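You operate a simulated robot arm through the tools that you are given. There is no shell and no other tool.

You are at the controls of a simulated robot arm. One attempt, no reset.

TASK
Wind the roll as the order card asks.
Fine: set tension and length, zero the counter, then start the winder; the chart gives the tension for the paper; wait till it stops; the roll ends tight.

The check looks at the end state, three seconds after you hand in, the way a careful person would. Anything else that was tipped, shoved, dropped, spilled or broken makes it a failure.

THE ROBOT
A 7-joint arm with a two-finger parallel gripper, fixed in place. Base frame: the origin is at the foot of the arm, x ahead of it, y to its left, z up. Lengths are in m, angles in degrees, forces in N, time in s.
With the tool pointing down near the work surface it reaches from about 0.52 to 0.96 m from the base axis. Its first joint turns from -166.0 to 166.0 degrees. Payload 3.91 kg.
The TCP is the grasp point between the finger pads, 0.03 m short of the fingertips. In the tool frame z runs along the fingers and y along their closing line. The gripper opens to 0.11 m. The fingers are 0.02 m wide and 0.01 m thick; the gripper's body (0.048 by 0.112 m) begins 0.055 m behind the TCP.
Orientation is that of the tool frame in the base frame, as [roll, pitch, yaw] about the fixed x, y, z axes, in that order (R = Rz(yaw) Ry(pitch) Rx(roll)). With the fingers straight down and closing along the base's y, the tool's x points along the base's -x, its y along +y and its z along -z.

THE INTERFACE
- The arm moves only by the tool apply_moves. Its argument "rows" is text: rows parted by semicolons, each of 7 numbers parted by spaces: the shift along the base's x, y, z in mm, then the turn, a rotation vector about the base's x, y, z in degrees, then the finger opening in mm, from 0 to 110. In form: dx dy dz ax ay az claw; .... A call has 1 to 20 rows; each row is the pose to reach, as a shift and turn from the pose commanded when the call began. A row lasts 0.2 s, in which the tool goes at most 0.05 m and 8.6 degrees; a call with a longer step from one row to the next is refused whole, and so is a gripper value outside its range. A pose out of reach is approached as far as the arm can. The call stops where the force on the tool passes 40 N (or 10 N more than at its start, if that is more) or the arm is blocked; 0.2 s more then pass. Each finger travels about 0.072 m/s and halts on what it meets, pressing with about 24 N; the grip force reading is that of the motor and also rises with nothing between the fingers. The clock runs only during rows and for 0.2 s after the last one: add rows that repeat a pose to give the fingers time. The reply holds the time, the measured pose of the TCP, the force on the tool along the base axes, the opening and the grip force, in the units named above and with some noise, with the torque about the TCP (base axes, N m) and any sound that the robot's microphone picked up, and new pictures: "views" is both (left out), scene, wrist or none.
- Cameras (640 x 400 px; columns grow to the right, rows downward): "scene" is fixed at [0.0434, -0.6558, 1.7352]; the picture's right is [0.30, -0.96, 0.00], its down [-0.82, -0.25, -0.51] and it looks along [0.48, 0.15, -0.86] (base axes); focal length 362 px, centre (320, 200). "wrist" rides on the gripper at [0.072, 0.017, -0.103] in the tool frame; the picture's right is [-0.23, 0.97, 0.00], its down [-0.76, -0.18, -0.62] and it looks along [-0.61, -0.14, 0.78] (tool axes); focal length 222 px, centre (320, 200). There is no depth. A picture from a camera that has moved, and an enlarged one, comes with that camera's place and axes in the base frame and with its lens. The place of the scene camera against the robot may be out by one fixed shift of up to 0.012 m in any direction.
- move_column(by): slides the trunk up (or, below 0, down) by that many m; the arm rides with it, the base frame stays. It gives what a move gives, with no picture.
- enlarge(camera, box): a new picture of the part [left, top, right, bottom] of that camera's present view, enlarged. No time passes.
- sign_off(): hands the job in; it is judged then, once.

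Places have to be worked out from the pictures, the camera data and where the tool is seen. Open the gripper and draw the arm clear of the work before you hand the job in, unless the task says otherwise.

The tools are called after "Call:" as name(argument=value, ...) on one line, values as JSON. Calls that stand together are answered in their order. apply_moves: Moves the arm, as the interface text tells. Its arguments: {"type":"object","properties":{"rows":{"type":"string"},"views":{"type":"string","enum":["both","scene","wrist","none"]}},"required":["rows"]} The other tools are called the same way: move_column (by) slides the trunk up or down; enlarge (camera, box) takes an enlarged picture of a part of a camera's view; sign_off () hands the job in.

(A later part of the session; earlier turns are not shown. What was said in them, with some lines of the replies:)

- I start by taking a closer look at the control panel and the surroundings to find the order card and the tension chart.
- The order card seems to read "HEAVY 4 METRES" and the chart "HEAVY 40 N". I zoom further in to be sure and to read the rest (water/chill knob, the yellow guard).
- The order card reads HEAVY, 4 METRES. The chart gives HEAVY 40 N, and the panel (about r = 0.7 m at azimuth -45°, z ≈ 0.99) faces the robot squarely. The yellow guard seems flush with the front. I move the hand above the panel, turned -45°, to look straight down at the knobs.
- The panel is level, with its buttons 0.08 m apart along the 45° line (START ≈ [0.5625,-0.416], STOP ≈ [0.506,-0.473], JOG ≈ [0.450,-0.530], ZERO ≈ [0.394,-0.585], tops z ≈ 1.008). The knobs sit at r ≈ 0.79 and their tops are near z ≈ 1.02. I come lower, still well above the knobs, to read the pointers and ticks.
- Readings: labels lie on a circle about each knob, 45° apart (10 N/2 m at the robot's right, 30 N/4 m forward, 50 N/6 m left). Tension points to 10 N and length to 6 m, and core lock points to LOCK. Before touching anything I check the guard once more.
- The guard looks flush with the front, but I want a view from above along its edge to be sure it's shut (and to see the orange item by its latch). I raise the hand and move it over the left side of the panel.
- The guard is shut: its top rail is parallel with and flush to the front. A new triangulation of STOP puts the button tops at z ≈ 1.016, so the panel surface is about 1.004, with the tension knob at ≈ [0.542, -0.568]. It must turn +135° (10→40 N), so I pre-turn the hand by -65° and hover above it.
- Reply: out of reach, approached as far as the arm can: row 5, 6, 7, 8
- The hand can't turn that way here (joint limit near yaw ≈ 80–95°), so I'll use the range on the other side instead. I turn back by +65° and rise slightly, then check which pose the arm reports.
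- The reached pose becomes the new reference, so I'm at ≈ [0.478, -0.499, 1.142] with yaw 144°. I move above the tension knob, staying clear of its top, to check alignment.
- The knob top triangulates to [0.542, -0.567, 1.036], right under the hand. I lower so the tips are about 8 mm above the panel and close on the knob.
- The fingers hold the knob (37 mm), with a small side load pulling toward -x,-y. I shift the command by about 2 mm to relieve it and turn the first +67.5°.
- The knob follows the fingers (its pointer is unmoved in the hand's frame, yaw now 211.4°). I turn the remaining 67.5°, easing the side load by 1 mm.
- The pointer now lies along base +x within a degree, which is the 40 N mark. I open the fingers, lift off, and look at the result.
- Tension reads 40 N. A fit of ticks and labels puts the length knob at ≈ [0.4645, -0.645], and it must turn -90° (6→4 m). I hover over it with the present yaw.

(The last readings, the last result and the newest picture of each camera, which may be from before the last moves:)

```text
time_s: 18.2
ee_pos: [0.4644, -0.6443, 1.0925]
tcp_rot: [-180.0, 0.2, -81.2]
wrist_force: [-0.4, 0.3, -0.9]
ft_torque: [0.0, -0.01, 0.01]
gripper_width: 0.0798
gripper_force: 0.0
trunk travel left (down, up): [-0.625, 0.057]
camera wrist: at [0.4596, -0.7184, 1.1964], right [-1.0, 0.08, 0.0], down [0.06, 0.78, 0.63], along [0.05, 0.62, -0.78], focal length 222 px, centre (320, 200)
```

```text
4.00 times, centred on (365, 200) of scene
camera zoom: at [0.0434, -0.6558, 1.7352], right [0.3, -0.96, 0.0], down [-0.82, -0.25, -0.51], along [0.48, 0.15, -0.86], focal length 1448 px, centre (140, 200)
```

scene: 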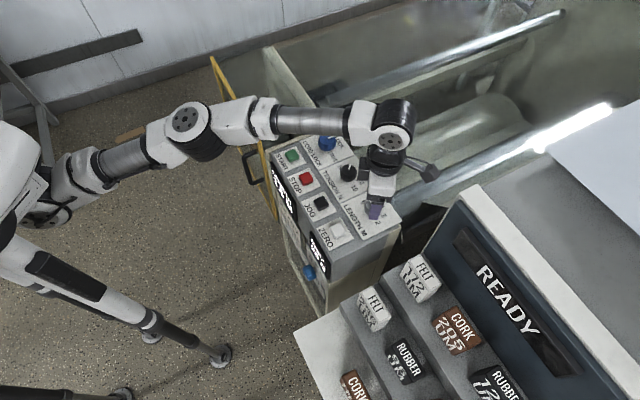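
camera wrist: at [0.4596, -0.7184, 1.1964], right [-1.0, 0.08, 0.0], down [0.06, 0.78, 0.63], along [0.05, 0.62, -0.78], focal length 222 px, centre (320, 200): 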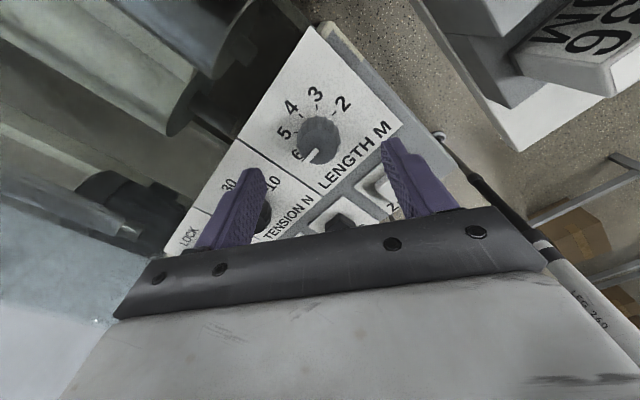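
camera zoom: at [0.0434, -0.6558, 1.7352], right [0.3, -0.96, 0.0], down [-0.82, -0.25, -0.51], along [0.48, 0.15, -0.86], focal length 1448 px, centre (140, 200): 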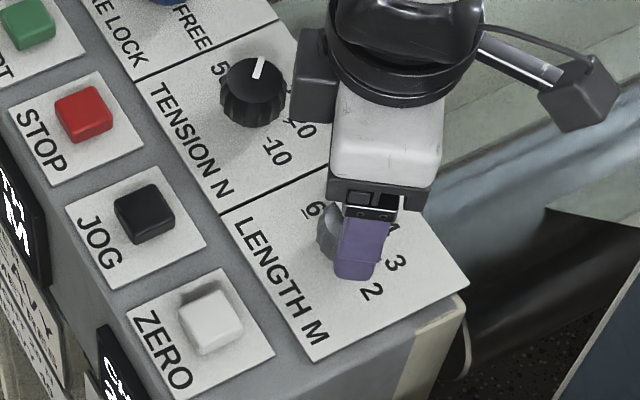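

The hand is centred over the length knob; its pointer reads about 42° (tick 6 is at 45°). I lower and grip it.

Call:
apply_moves(rows="0 0 -20 0 0 0 80; 0 0 -40 0 0 0 80; 0 0 -50 0 0 0 80; 0 0 -50 0 0 0 60; 0 0 -50 0 0 0 40; 0 0 -50 0 0 0 30; 0 0 -50 0 0 0 25; 0 0 -50 0 0 0 25")

```text
time_s: 20.0
ee_pos: [0.465, -0.6448, 1.0429]
tcp_rot: [-180.0, 0.1, -81.2]
wrist_force: [9.3, 0.5, 0.3]
ft_torque: [0.02, -0.3, -0.03]
gripper_width: 0.0335
gripper_force: 44.6
trunk travel left (down, up): [-0.625, 0.057]
camera wrist: at [0.4606, -0.7175, 1.1466], right [-1.0, 0.07, 0.0], down [0.06, 0.78, 0.63], along [0.05, 0.62, -0.78], focal length 222 px, centre (320, 200)
```

scene: 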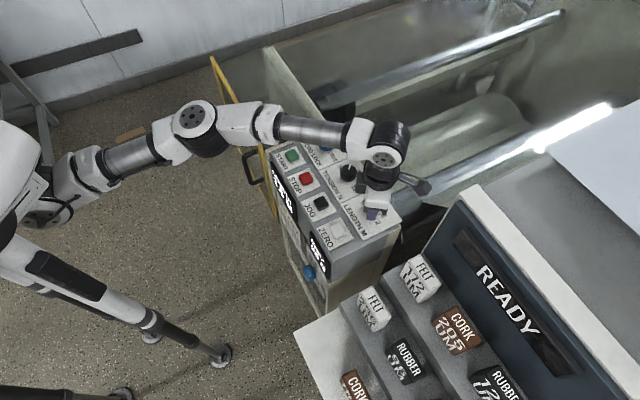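
wrist: 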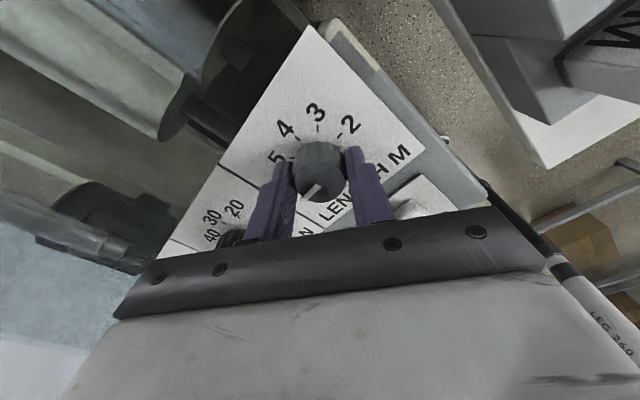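

Call:
enlarge(camera="wrist", box=[280, 140, 360, 210])

Call:
apply_moves(rows="1 0 0 0 0 -8 25; 1 0 0 0 0 -16 25; 1 0 0 0 0 -24 25; 1 0 0 0 0 -32 25; 1 0 0 0 0 -40 25; 1 0 0 0 0 -48 25; 1 0 0 0 0 -56 25; 1 0 0 0 0 -64 25; 1 0 0 0 0 -72 25; 1 0 0 0 0 -80 25; 1 0 0 0 0 -88 25; 1 0 0 0 0 -88 25")

```text
5.71 times, centred on (320, 175) of wrist
camera zoom: at [0.4606, -0.7175, 1.1466], right [-1.0, 0.07, 0.0], down [0.06, 0.78, 0.63], along [0.05, 0.62, -0.78], focal length 1269 px, centre (320, 343)
```

zoom: 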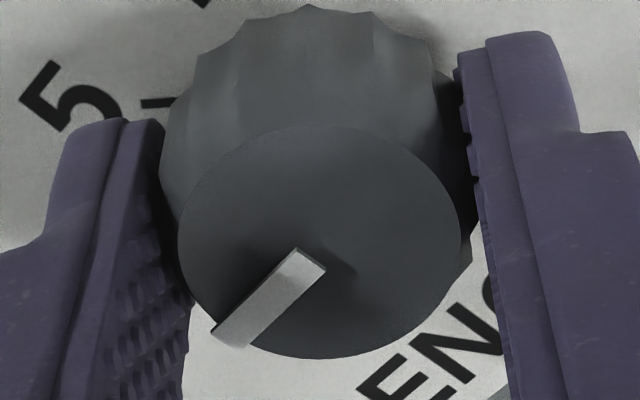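

```text
time_s: 22.6
ee_pos: [0.4661, -0.6444, 1.0439]
tcp_rot: [179.9, 0.2, -169.3]
wrist_force: [5.3, 11.4, -9.7]
ft_torque: [0.32, -0.96, 0.0]
gripper_width: 0.033
gripper_force: 44.4
trunk travel left (down, up): [-0.625, 0.057]
camera wrist: at [0.3917, -0.6401, 1.1467], right [0.04, 1.0, 0.0], down [0.78, -0.03, 0.63], along [0.62, -0.02, -0.78], focal length 222 px, centre (320, 200)
```

scene: 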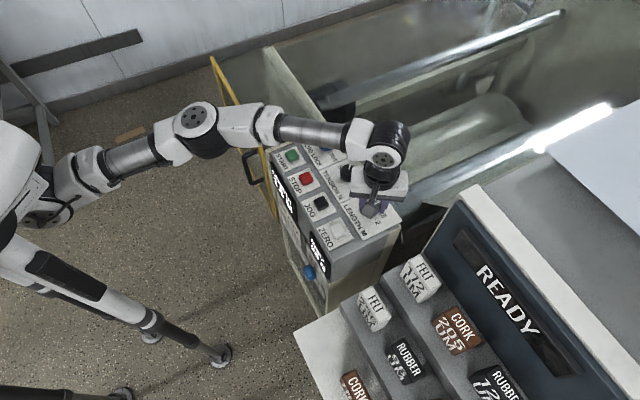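
wrist: 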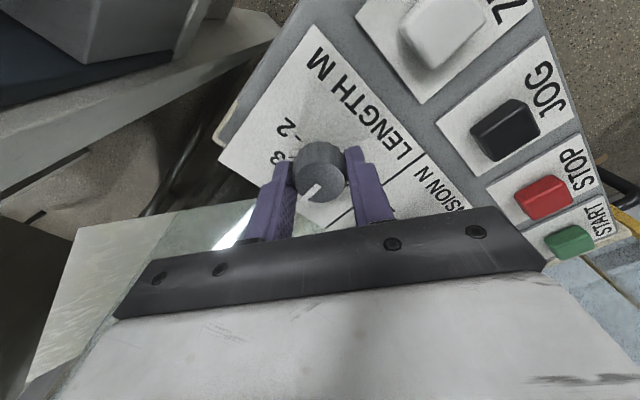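

Call:
enlarge(camera="wrist", box=[280, 140, 360, 210])

```text
5.71 times, centred on (320, 175) of wrist
camera zoom: at [0.3917, -0.6401, 1.1467], right [0.04, 1.0, 0.0], down [0.78, -0.03, 0.63], along [0.62, -0.02, -0.78], focal length 1269 px, centre (320, 343)
```

zoom: 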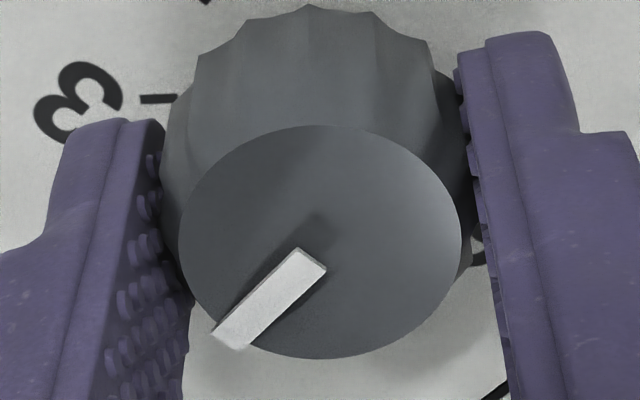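

No slip: the pointer sits identically in the hand's frame after -88.1°. I add the last -2°, then release and lift off.

Call:
apply_moves(rows="0.5 1 0 0 0 -2 25; 0.5 1 0 0 0 -2 25; 0.5 1 0 0 0 -2 50; 0.5 1 0 0 0 -2 75; 0.5 1 0 0 0 -2 80; 0.5 1 20 0 0 -2 80; 0.5 1 50 0 0 -2 80; 0.5 1 70 0 0 -2 80")

```text
time_s: 24.4
ee_pos: [0.4658, -0.6437, 1.1139]
tcp_rot: [180.0, 0.2, -171.2]
wrist_force: [-0.5, -0.4, -0.6]
ft_torque: [0.01, -0.01, 0.01]
gripper_width: 0.0797
gripper_force: 0.0
trunk travel left (down, up): [-0.625, 0.057]
camera wrist: at [0.3917, -0.6365, 1.2178], right [0.08, 1.0, 0.0], down [0.78, -0.06, 0.63], along [0.62, -0.05, -0.78], focal length 222 px, centre (320, 200)
```

scene: 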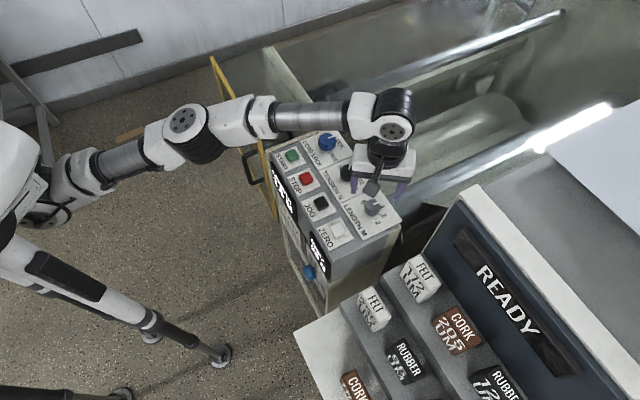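
wrist: 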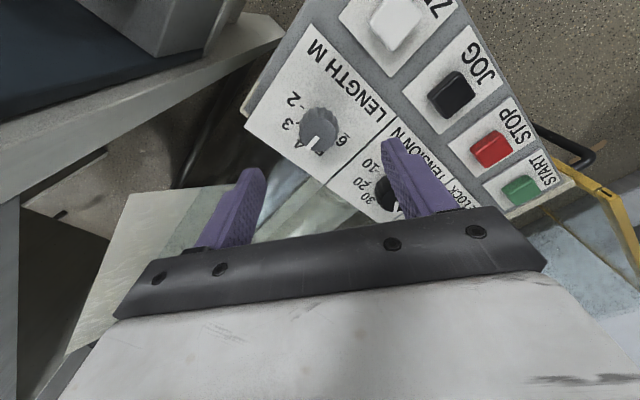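

Length looks set to 4 m; I check with zooms, then move to hover over ZERO (≈ [0.3955, -0.5816]) with the fingers closed.

Call:
enlarge(camera="wrist", box=[250, 60, 410, 220])

Call:
apply_moves(rows="-12 10 0 0 0 7.2 60; -26 22 0 0 0 14.4 40; -40 34 0 0 0 21.6 20; -55 48 0 0 0 28.8 0; -70.5 62.4 -10 0 0 36 0; -70.5 62.4 -24 0 0 36 0; -70.5 62.4 -24 0 0 36 0")

Call:
enlarge(camera="scene", box=[320, 120, 420, 220])

Call:
enlarge(camera="wrist", box=[220, 80, 420, 220])

```text
2.50 times, centred on (330, 140) of wrist
camera zoom: at [0.3917, -0.6365, 1.2178], right [0.08, 1.0, 0.0], down [0.78, -0.06, 0.63], along [0.62, -0.05, -0.78], focal length 555 px, centre (295, 350)
```

zoom: 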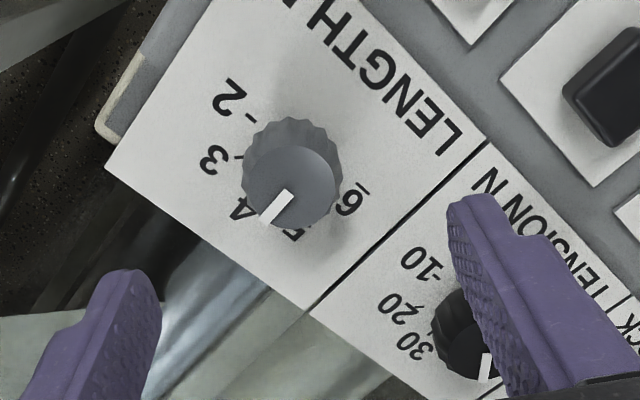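

```text
time_s: 26.0
ee_pos: [0.3962, -0.5805, 1.0905]
tcp_rot: [180.0, 0.2, -135.2]
wrist_force: [0.2, 0.4, 0.7]
ft_torque: [0.01, 0.01, 0.01]
gripper_width: 0.0
gripper_force: 23.8
trunk travel left (down, up): [-0.625, 0.057]
camera wrist: at [0.3318, -0.6191, 1.1929], right [-0.53, 0.85, 0.0], down [0.66, 0.41, 0.63], along [0.53, 0.33, -0.78], focal length 222 px, centre (320, 200)
```

scene: 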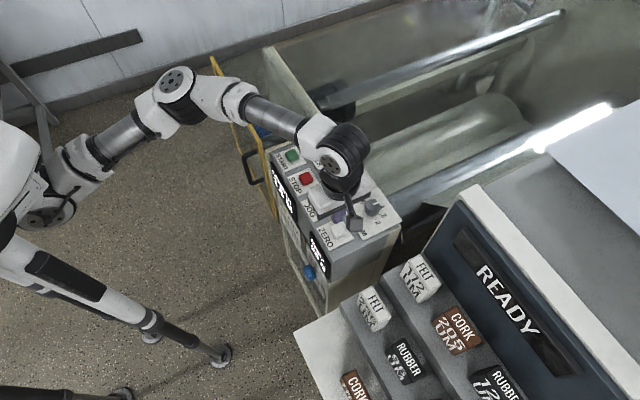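
wrist: 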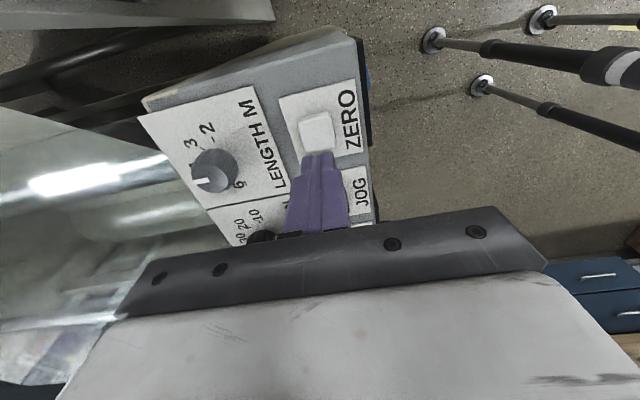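

```text
4.00 times, centred on (370, 170) of scene
camera zoom: at [0.0434, -0.6558, 1.7352], right [0.3, -0.96, 0.0], down [-0.82, -0.25, -0.51], along [0.48, 0.15, -0.86], focal length 1448 px, centre (120, 320)
```

zoom: 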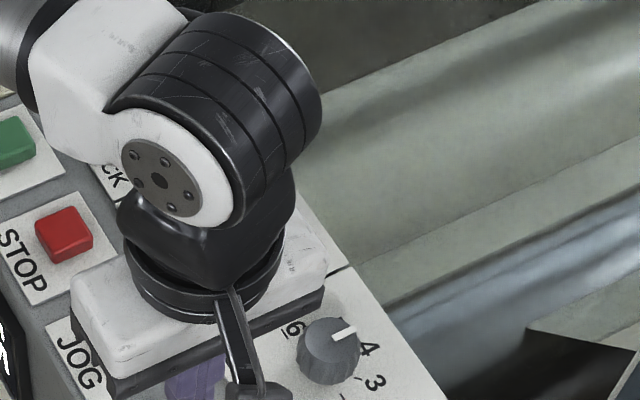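

```text
2.86 times, centred on (320, 150) of wrist
camera zoom: at [0.3318, -0.6191, 1.1929], right [-0.53, 0.85, 0.0], down [0.66, 0.41, 0.63], along [0.53, 0.33, -0.78], focal length 635 px, centre (320, 343)
```

zoom: 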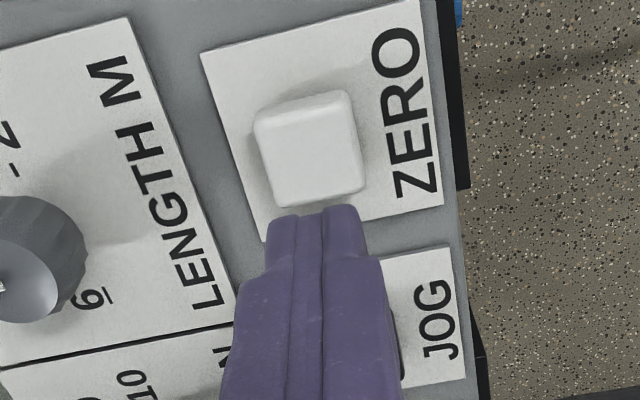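

The length pointer points at 4 and tension at 40. The ZERO button's centre computes to ≈ [0.393, -0.584], so I correct by 2.5 mm and press down in small steps.

Call:
apply_moves(rows="-2.5 -2.4 -15 0 0 0 0; -2.5 -2.4 -30 0 0 0 0; -2.5 -2.4 -38 0 0 0 0; -2.5 -2.4 -41 0 0 0 0; -2.5 -2.4 -43 0 0 0 0; -2.5 -2.4 -45 0 0 0 0; -2.5 -2.4 -46.5 0 0 0 0; -2.5 -2.4 -48 0 0 0 0")

Call:
enlarge(camera="scene", box=[250, 160, 350, 290])

Call:
enlarge(camera="wrist", box=[220, 80, 420, 220])

```text
time_s: 27.8
ee_pos: [0.3927, -0.5835, 1.0434]
tcp_rot: [-179.9, 0.1, -135.2]
wrist_force: [1.0, -0.5, 12.6]
ft_torque: [-0.06, 0.02, 0.02]
gripper_width: 0.0003
gripper_force: 24.5
trunk travel left (down, up): [-0.625, 0.057]
heard: click
camera wrist: at [0.3292, -0.6216, 1.1473], right [-0.53, 0.85, 0.0], down [0.66, 0.41, 0.62], along [0.53, 0.33, -0.78], focal length 222 px, centre (320, 200)
```

scene: 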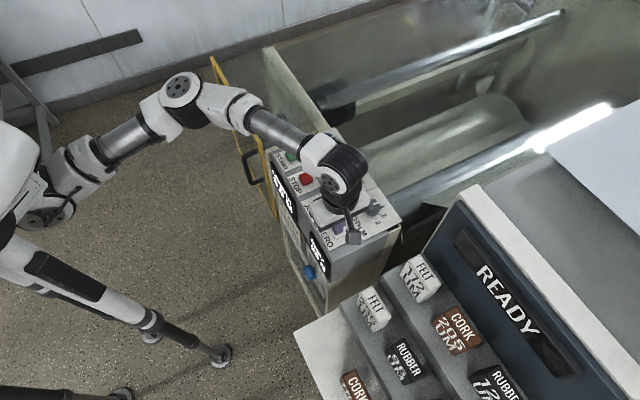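
wrist: 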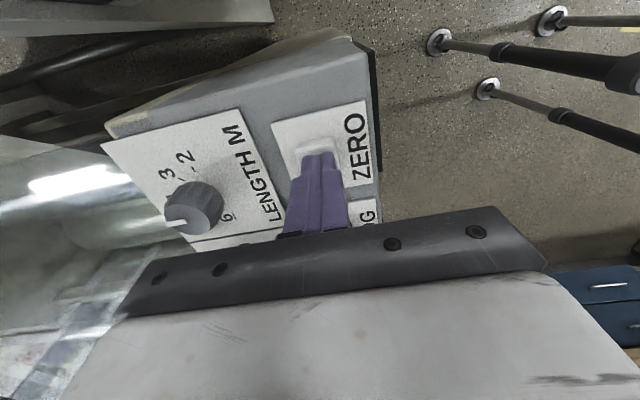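

```text
3.08 times, centred on (300, 225) of scene
camera zoom: at [0.0434, -0.6558, 1.7352], right [0.3, -0.96, 0.0], down [-0.82, -0.25, -0.51], along [0.48, 0.15, -0.86], focal length 1114 px, centre (382, 123)
```

zoom: 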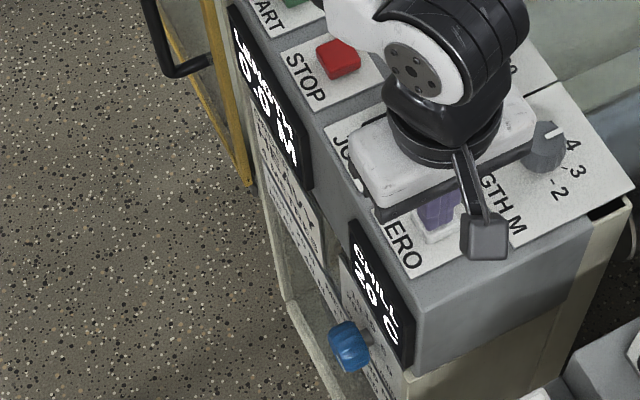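

```text
2.86 times, centred on (320, 150) of wrist
camera zoom: at [0.3292, -0.6216, 1.1473], right [-0.53, 0.85, 0.0], down [0.66, 0.41, 0.62], along [0.53, 0.33, -0.78], focal length 635 px, centre (320, 343)
```

zoom: 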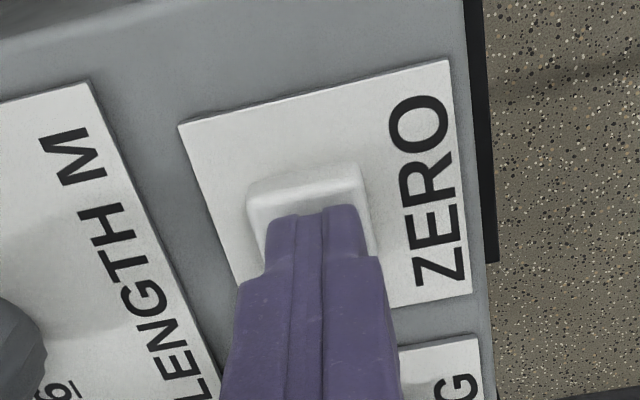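

A click was heard and the counter now reads LENGTH 0.0 M. I lift off and move to hover over START (≈ [0.562, -0.415]).

Call:
apply_moves(rows="0 0 15 0 0 0 0; 0 0 40 0 0 0 0; 0 0 58 0 0 0 0; 30 30 58 0 0 0 0; 60 60 58 0 0 0 0; 90 90 58 0 0 0 0; 120 120 58 0 0 0 0; 148 148 58 0 0 0 0; 168.5 168.5 58 0 0 0 0; 168.5 168.5 48 0 0 0 0")

Call:
enlarge(camera="wrist", box=[220, 80, 420, 220])

Call:
enlarge(camera="scene", box=[300, 140, 400, 240])

Call:
enlarge(camera="scene", box=[250, 160, 350, 290])

```text
time_s: 30.0
ee_pos: [0.5612, -0.4145, 1.0908]
tcp_rot: [180.0, 0.3, -135.2]
wrist_force: [0.6, -0.7, -0.7]
ft_torque: [0.01, 0.01, -0.01]
gripper_width: 0.0
gripper_force: 23.9
trunk travel left (down, up): [-0.625, 0.057]
camera wrist: at [0.498, -0.4535, 1.194], right [-0.53, 0.85, 0.0], down [0.66, 0.41, 0.63], along [0.53, 0.33, -0.78], focal length 222 px, centre (320, 200)
```

scene: 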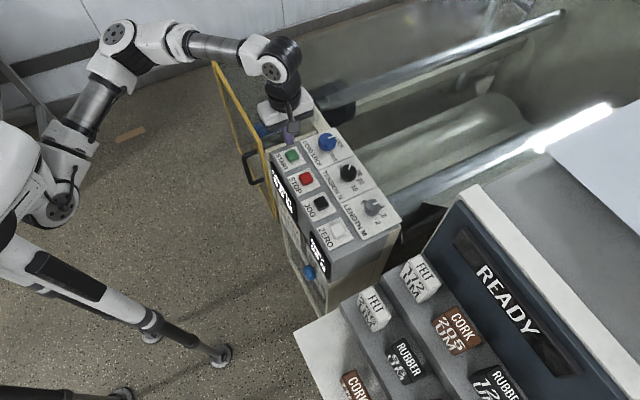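
wrist: 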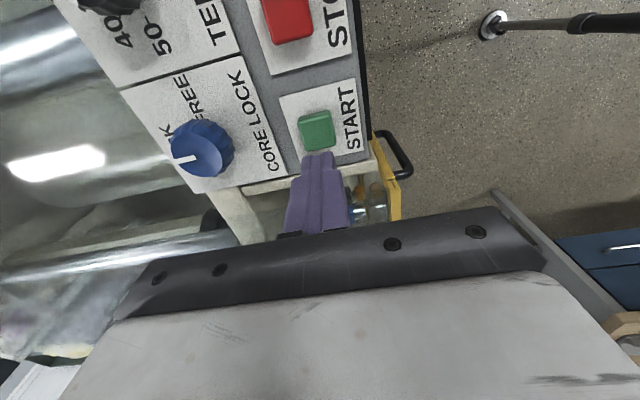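

```text
2.86 times, centred on (320, 150) of wrist
camera zoom: at [0.498, -0.4535, 1.194], right [-0.53, 0.85, 0.0], down [0.66, 0.41, 0.63], along [0.53, 0.33, -0.78], focal length 635 px, centre (320, 343)
```

zoom: 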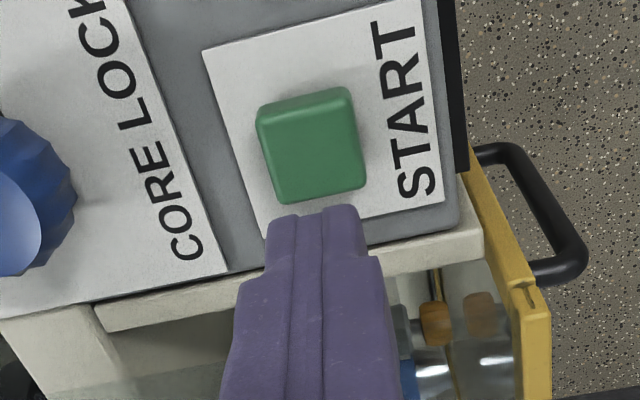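

```text
4.00 times, centred on (350, 190) of scene
camera zoom: at [0.0434, -0.6558, 1.7352], right [0.3, -0.96, 0.0], down [-0.82, -0.25, -0.51], along [0.48, 0.15, -0.86], focal length 1448 px, centre (200, 240)
```

zoom: 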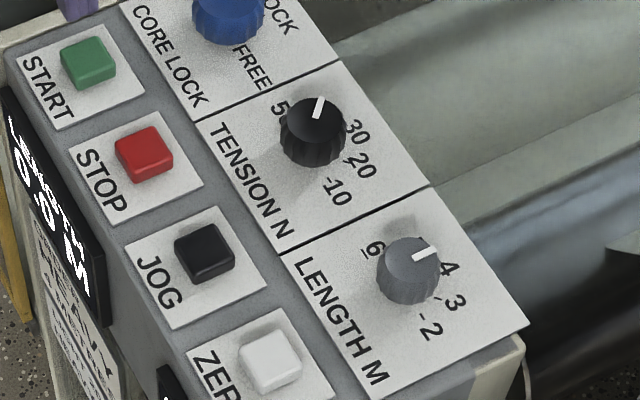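

```text
3.08 times, centred on (300, 225) of scene
camera zoom: at [0.0434, -0.6558, 1.7352], right [0.3, -0.96, 0.0], down [-0.82, -0.25, -0.51], along [0.48, 0.15, -0.86], focal length 1114 px, centre (382, 123)
```

zoom: 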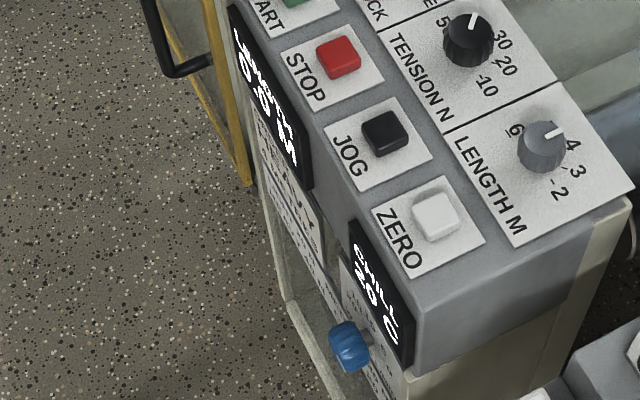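

Tension sits at 40, length at 4, the counter at 0.0 M, CHILL at 20 C, core lock at LOCK and the guard is shut. START's centre is ≈ [0.559, -0.4185], so I press it and lift again.

Call:
apply_moves(rows="-2.2 -2.6 -15 0 0 0 0; -2.2 -2.6 -30 0 0 0 0; -2.2 -2.6 -38 0 0 0 0; -2.2 -2.6 -41 0 0 0 0; -2.2 -2.6 -43 0 0 0 0; -2.2 -2.6 -45 0 0 0 0; -2.2 -2.6 -46.5 0 0 0 0; -2.2 -2.6 -48 0 0 0 0; -2.2 -2.6 -38 0 0 0 0; -2.2 -2.6 -15 0 0 0 0; -2.2 -2.6 10 0 0 0 0")

Call:
enlarge(camera="scene", box=[250, 160, 350, 290])

Call:
enlarge(camera="scene", box=[200, 50, 360, 170])

```text
time_s: 32.4
ee_pos: [0.5607, -0.4172, 1.1006]
tcp_rot: [-180.0, 0.2, -135.2]
wrist_force: [-1.5, 0.0, 0.1]
ft_torque: [-0.01, 0.01, -0.03]
gripper_width: 0.0
gripper_force: 24.1
trunk travel left (down, up): [-0.625, 0.057]
heard: click
camera wrist: at [0.4962, -0.4563, 1.2036], right [-0.52, 0.85, 0.0], down [0.66, 0.41, 0.63], along [0.53, 0.33, -0.78], focal length 222 px, centre (320, 200)
```

scene: 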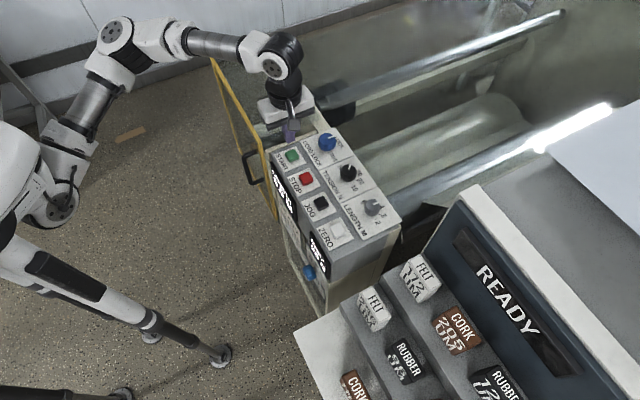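
wrist: 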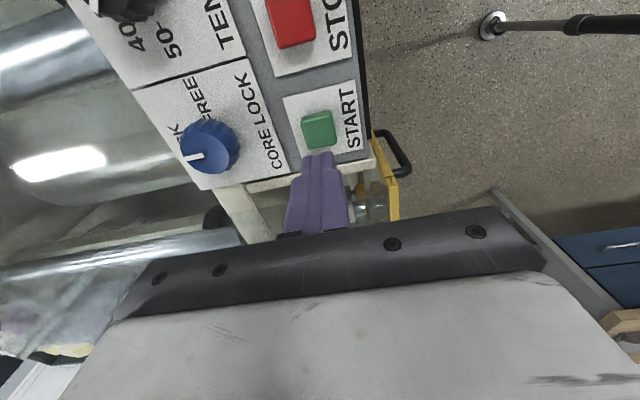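

```text
3.08 times, centred on (300, 225) of scene
camera zoom: at [0.0434, -0.6558, 1.7352], right [0.3, -0.96, 0.0], down [-0.82, -0.25, -0.51], along [0.48, 0.15, -0.86], focal length 1114 px, centre (382, 123)
```

zoom: 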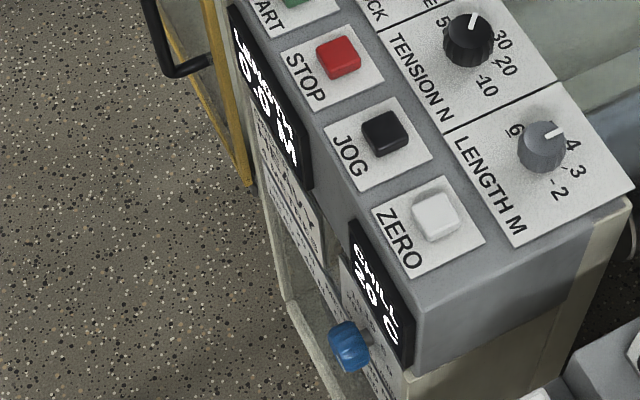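

```text
3.33 times, centred on (280, 110) of scene
camera zoom: at [0.0434, -0.6558, 1.7352], right [0.3, -0.96, 0.0], down [-0.82, -0.25, -0.51], along [0.48, 0.15, -0.86], focal length 1207 px, centre (453, 500)
```

zoom: 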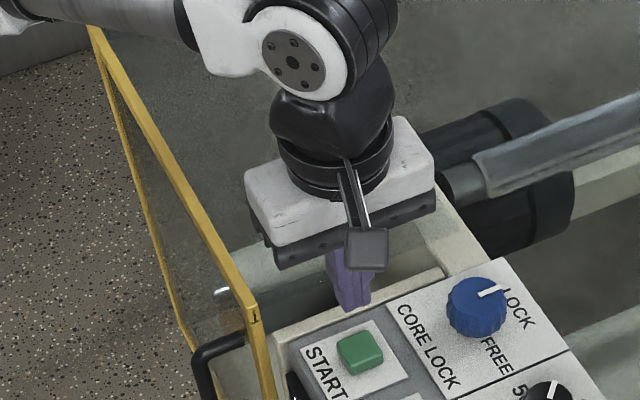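

A click was heard, but the counter still reads 0.0 M about half a second later. I raise the hand clear toward the robot and let time pass to see whether the winder runs.

Call:
apply_moves(rows="0 0 30 0 0 0 0; 0 0 60 0 0 0 0; -20 20 100 0 0 0 0; -40 40 130 0 0 0 20; -70 70 150 0 0 0 40; -100 100 150 0 0 0 60; -100 100 150 0 0 0 60; -100 100 150 0 0 0 60; -100 100 150 0 0 0 60; -100 100 150 0 0 0 60; -100 100 150 0 0 0 60; -100 100 150 0 0 0 60")

Call:
enlarge(camera="scene", box=[250, 160, 350, 290])

Call:
enlarge(camera="scene", box=[200, 50, 360, 170])

```text
time_s: 35.0
ee_pos: [0.4585, -0.3171, 1.2499]
tcp_rot: [-180.0, 0.1, -135.3]
wrist_force: [0.4, -0.1, -0.5]
ft_torque: [0.0, -0.03, 0.02]
gripper_width: 0.06
gripper_force: 0.1
trunk travel left (down, up): [-0.625, 0.057]
camera wrist: at [0.3957, -0.3564, 1.353], right [-0.53, 0.85, 0.0], down [0.66, 0.41, 0.63], along [0.53, 0.33, -0.78], focal length 222 px, centre (320, 200)
```

scene: 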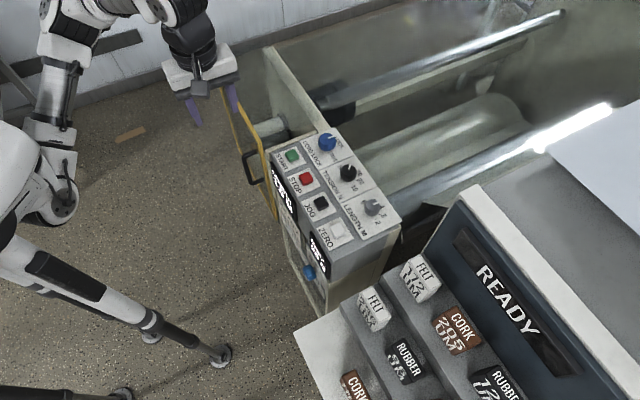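
wrist: 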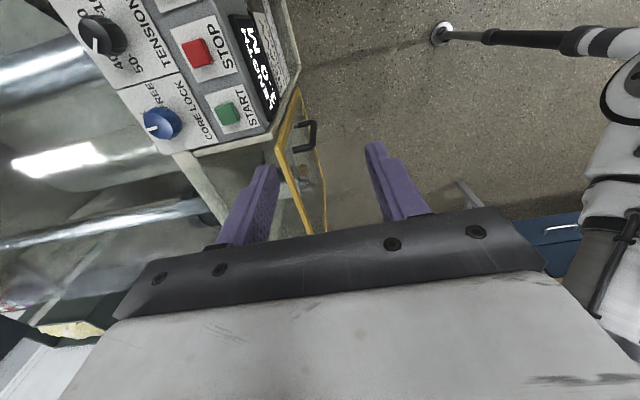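

```text
3.08 times, centred on (300, 225) of scene
camera zoom: at [0.0434, -0.6558, 1.7352], right [0.3, -0.96, 0.0], down [-0.82, -0.25, -0.51], along [0.48, 0.15, -0.86], focal length 1114 px, centre (382, 123)
```

zoom: 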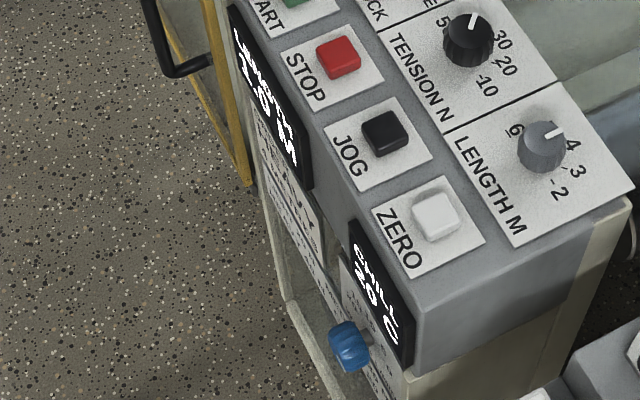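

```text
3.33 times, centred on (280, 110) of scene
camera zoom: at [0.0434, -0.6558, 1.7352], right [0.3, -0.96, 0.0], down [-0.82, -0.25, -0.51], along [0.48, 0.15, -0.86], focal length 1207 px, centre (453, 500)
```

zoom: 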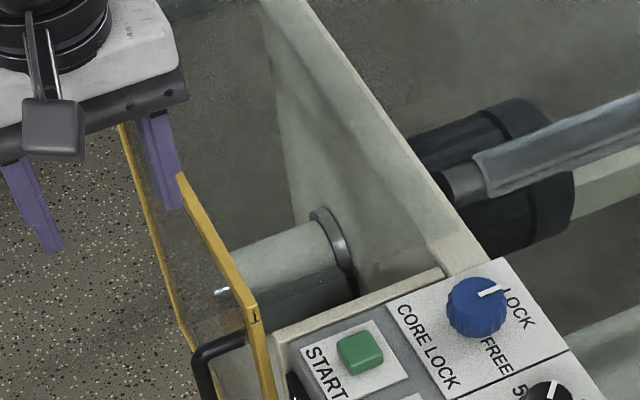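

The winder is running: the counter shows 1.0 M and the core is now wrapped in paper. I hold still and wait.

Call:
apply_moves(rows="0 0 0 0 0 0 60; 0 0 0 0 0 0 60; 0 0 0 0 0 0 60; 0 0 0 0 0 0 60; 0 0 0 0 0 0 60; 0 0 0 0 0 0 60; 0 0 0 0 0 0 60; 0 0 0 0 0 0 60; 0 0 0 0 0 0 60; 0 0 0 0 0 0 60; 0 0 0 0 0 0 60; 0 0 0 0 0 0 60; 0 0 0 0 0 0 60; 0 0 0 0 0 0 60; 0 0 0 0 0 0 60; 0 0 0 0 0 0 60; 0 0 0 0 0 0 60; 0 0 0 0 0 0 60; 0 0 0 0 0 0 60; 0 0 0 0 0 0 60", views="scene")

Call:
enlarge(camera="scene", box=[250, 160, 350, 290])

```text
time_s: 39.2
ee_pos: [0.4584, -0.3184, 1.2512]
tcp_rot: [180.0, 0.2, -135.2]
wrist_force: [-0.7, -1.1, -0.6]
ft_torque: [0.01, -0.01, 0.01]
gripper_width: 0.0598
gripper_force: 0.0
trunk travel left (down, up): [-0.625, 0.057]
```

scene: 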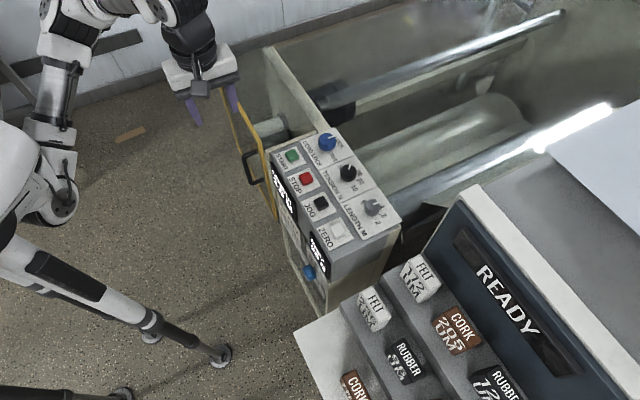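

```text
3.08 times, centred on (300, 225) of scene
camera zoom: at [0.0434, -0.6558, 1.7352], right [0.3, -0.96, 0.0], down [-0.82, -0.25, -0.51], along [0.48, 0.15, -0.86], focal length 1114 px, centre (382, 123)
```

zoom: 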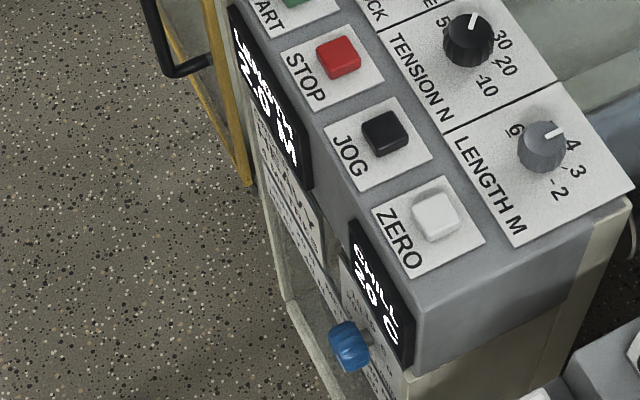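

The counter reads about 2.0 M, so roughly 8 more seconds are needed. I keep waiting.

Call:
apply_moves(rows="0 0 0 0 0 0 60; 0 0 0 0 0 0 60; 0 0 0 0 0 0 60; 0 0 0 0 0 0 60; 0 0 0 0 0 0 60; 0 0 0 0 0 0 60; 0 0 0 0 0 0 60; 0 0 0 0 0 0 60; 0 0 0 0 0 0 60; 0 0 0 0 0 0 60; 0 0 0 0 0 0 60; 0 0 0 0 0 0 60; 0 0 0 0 0 0 60; 0 0 0 0 0 0 60; 0 0 0 0 0 0 60; 0 0 0 0 0 0 60; 0 0 0 0 0 0 60; 0 0 0 0 0 0 60; 0 0 0 0 0 0 60; 0 0 0 0 0 0 60", views="scene")

Call:
enlarge(camera="scene", box=[250, 160, 350, 290])

```text
time_s: 43.4
ee_pos: [0.4594, -0.3178, 1.2493]
tcp_rot: [180.0, 0.2, -135.2]
wrist_force: [-0.1, -0.3, 0.2]
ft_torque: [-0.04, 0.04, -0.04]
gripper_width: 0.0601
gripper_force: 0.0
trunk travel left (down, up): [-0.625, 0.057]
```

scene: 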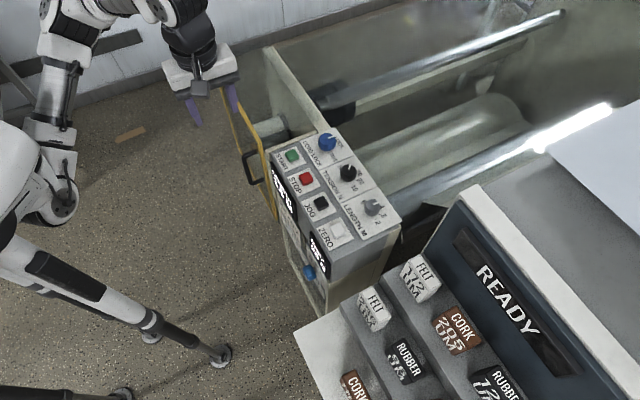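

```text
3.08 times, centred on (300, 225) of scene
camera zoom: at [0.0434, -0.6558, 1.7352], right [0.3, -0.96, 0.0], down [-0.82, -0.25, -0.51], along [0.48, 0.15, -0.86], focal length 1114 px, centre (382, 123)
```

zoom: 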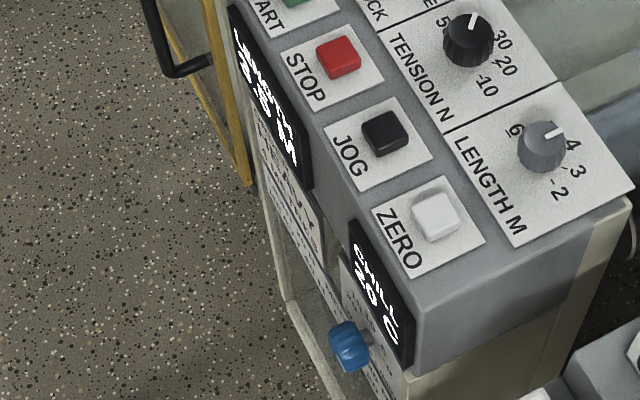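

The counter shows about 3.5 M and is still rising. I wait another few seconds.

Call:
apply_moves(rows="0 0 0 0 0 0 60; 0 0 0 0 0 0 60; 0 0 0 0 0 0 60; 0 0 0 0 0 0 60; 0 0 0 0 0 0 60; 0 0 0 0 0 0 60; 0 0 0 0 0 0 60; 0 0 0 0 0 0 60; 0 0 0 0 0 0 60; 0 0 0 0 0 0 60; 0 0 0 0 0 0 60; 0 0 0 0 0 0 60; 0 0 0 0 0 0 60; 0 0 0 0 0 0 60; 0 0 0 0 0 0 60; 0 0 0 0 0 0 60; 0 0 0 0 0 0 60; 0 0 0 0 0 0 60; 0 0 0 0 0 0 60; 0 0 0 0 0 0 60", views="scene")

Call:
enlarge(camera="scene", box=[260, 160, 310, 230])

Call:
enlarge(camera="scene", box=[200, 50, 360, 170])

```text
time_s: 47.6
ee_pos: [0.4589, -0.3181, 1.2503]
tcp_rot: [-179.9, 0.2, -135.2]
wrist_force: [-0.8, -0.1, -0.1]
ft_torque: [-0.01, 0.02, -0.02]
gripper_width: 0.0598
gripper_force: 0.2
trunk travel left (down, up): [-0.625, 0.057]
```

scene: 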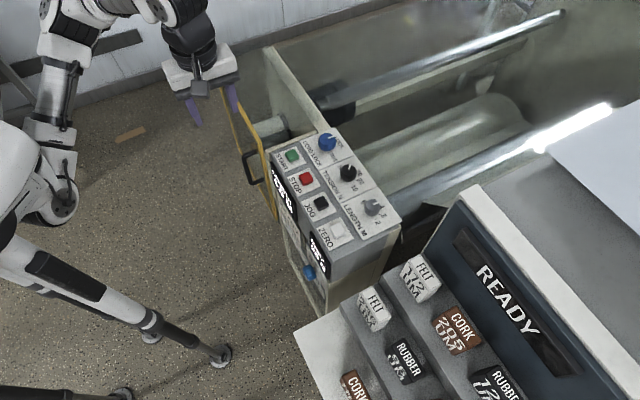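

```text
5.71 times, centred on (285, 195) of scene
camera zoom: at [0.0434, -0.6558, 1.7352], right [0.3, -0.96, 0.0], down [-0.82, -0.25, -0.51], along [0.48, 0.15, -0.86], focal length 2069 px, centre (520, 229)
```

zoom: 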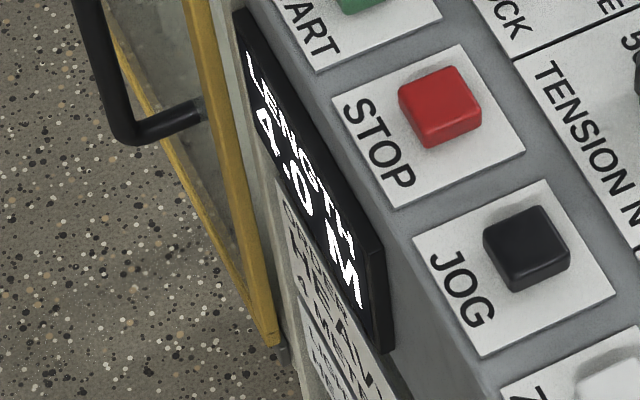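

```text
3.33 times, centred on (280, 110) of scene
camera zoom: at [0.0434, -0.6558, 1.7352], right [0.3, -0.96, 0.0], down [-0.82, -0.25, -0.51], along [0.48, 0.15, -0.86], focal length 1207 px, centre (453, 500)
```

zoom: 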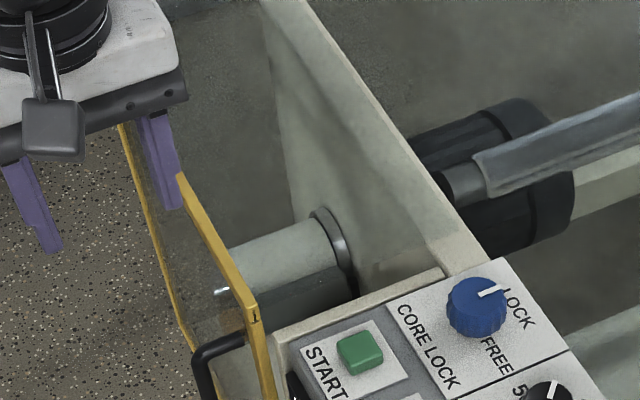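

The counter reads 4.0 M. I draw the open hand further back and wait another couple of seconds to confirm that it has stopped there.

Call:
apply_moves(rows="-10 8 0 0 0 0 80; -20 16 0 0 0 0 100; -30 24 0 0 0 0 110; -40 30 0 0 0 0 110; -40 30 0 0 0 0 110; -40 30 0 0 0 0 110; -40 30 0 0 0 0 110; -40 30 0 0 0 0 110; -40 30 0 0 0 0 110; -40 30 0 0 0 0 110; -40 30 0 0 0 0 110; -40 30 0 0 0 0 110")

Call:
enlarge(camera="scene", box=[260, 160, 310, 230])

Call:
enlarge(camera="scene", box=[240, 110, 400, 260])

```text
time_s: 50.2
ee_pos: [0.4178, -0.288, 1.2502]
tcp_rot: [-180.0, 0.1, -135.2]
wrist_force: [-0.8, 0.4, -0.1]
ft_torque: [0.01, 0.01, 0.01]
gripper_width: 0.1101
gripper_force: 0.1
trunk travel left (down, up): [-0.625, 0.057]
camera wrist: at [0.3555, -0.3264, 1.3531], right [-0.53, 0.85, 0.0], down [0.66, 0.41, 0.63], along [0.53, 0.33, -0.78], focal length 222 px, centre (320, 200)
```

scene: 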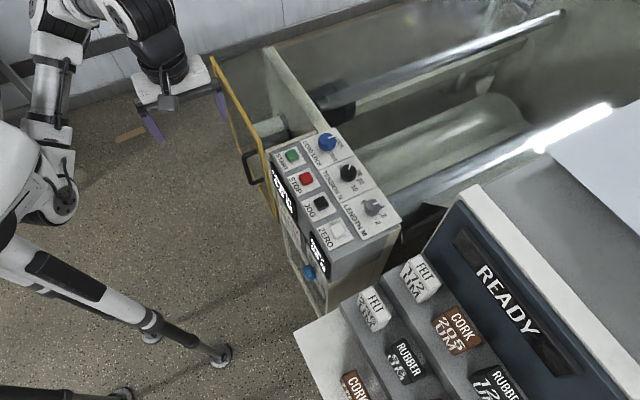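
wrist: 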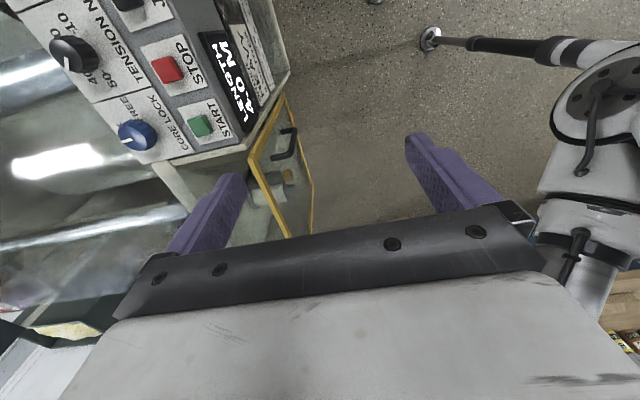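

```text
5.71 times, centred on (285, 195) of scene
camera zoom: at [0.0434, -0.6558, 1.7352], right [0.3, -0.96, 0.0], down [-0.82, -0.25, -0.51], along [0.48, 0.15, -0.86], focal length 2069 px, centre (520, 229)
```

zoom: 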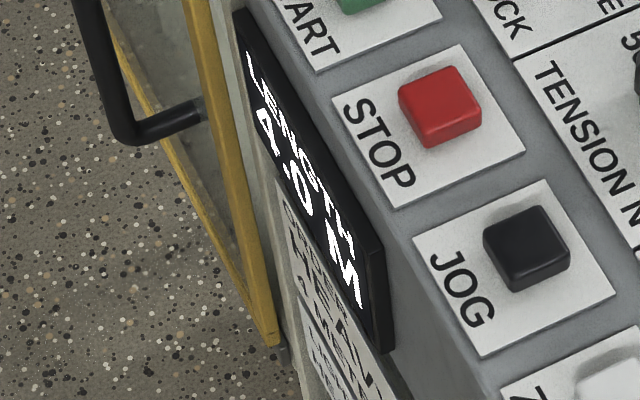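

```text
2.67 times, centred on (320, 185) of scene
camera zoom: at [0.0434, -0.6558, 1.7352], right [0.3, -0.96, 0.0], down [-0.82, -0.25, -0.51], along [0.48, 0.15, -0.86], focal length 966 px, centre (320, 240)
```

zoom: 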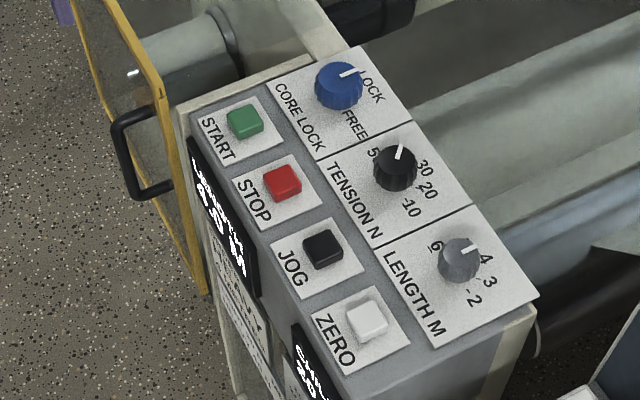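

The counter has held at 4.0 M, so the winder has stopped. I take one last look at the roll and the panel before handing in.

Call:
enlarge(camera="wrist", box=[200, 80, 340, 240])

Call:
enlarge(camera="scene", box=[235, 90, 315, 150])

```text
2.50 times, centred on (270, 160) of wrist
camera zoom: at [0.3555, -0.3264, 1.3531], right [-0.53, 0.85, 0.0], down [0.66, 0.41, 0.63], along [0.53, 0.33, -0.78], focal length 555 px, centre (445, 300)
```

zoom: 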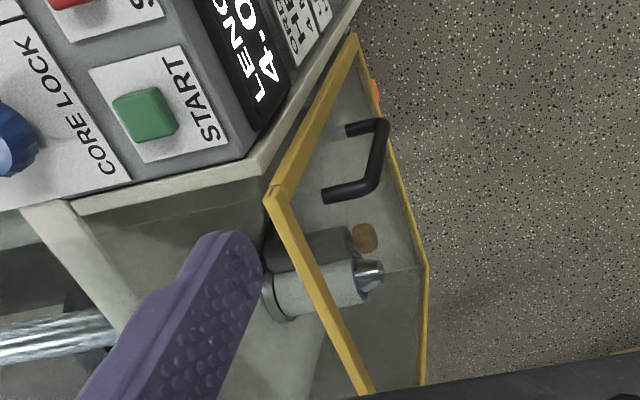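

```text
6.67 times, centred on (275, 120) of scene
camera zoom: at [0.0434, -0.6558, 1.7352], right [0.3, -0.96, 0.0], down [-0.82, -0.25, -0.51], along [0.48, 0.15, -0.86], focal length 2414 px, centre (620, 733)
```

zoom: 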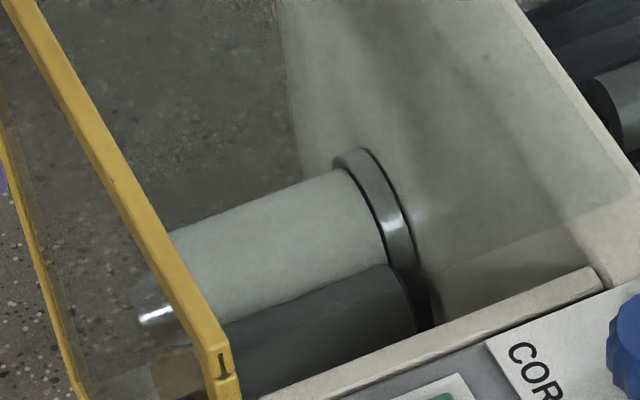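

The roll is wound smooth and even on the core. The counter is steady at 4.0 M, tension is at 40 N, length is at 4 m, the guard is shut, and the hand is open and clear. I hand in the job.

Call:
sign_off()

```text
The job is handed in.
```

I wound the roll to the order card (HEAVY, 4 metres) and handed the job in; no verdict has come back yet.

- **Settings:** I turned tension from 10 to 40 N, the chart's value for heavy paper, and length from 6 to 4 m. I read both from the knob pointers, which sat on their marks to within about a degree.
- **Run:** I zeroed the counter (1.5 to 0.0 M) and pressed START. The winder ran to 4.0 M and held there for over two seconds before I handed in.
- **Roll:** The paper looks smooth and even on the core. I judged tightness only by the 40 N setting and its appearance, since I did not touch the roll.
- **Left as found:** I did not touch the core lock (on LOCK), the chill setting (reading 20 C, as the chart asks) or the guard (shut). Nothing was tipped or knocked, and the hand is open and clear of the machine.
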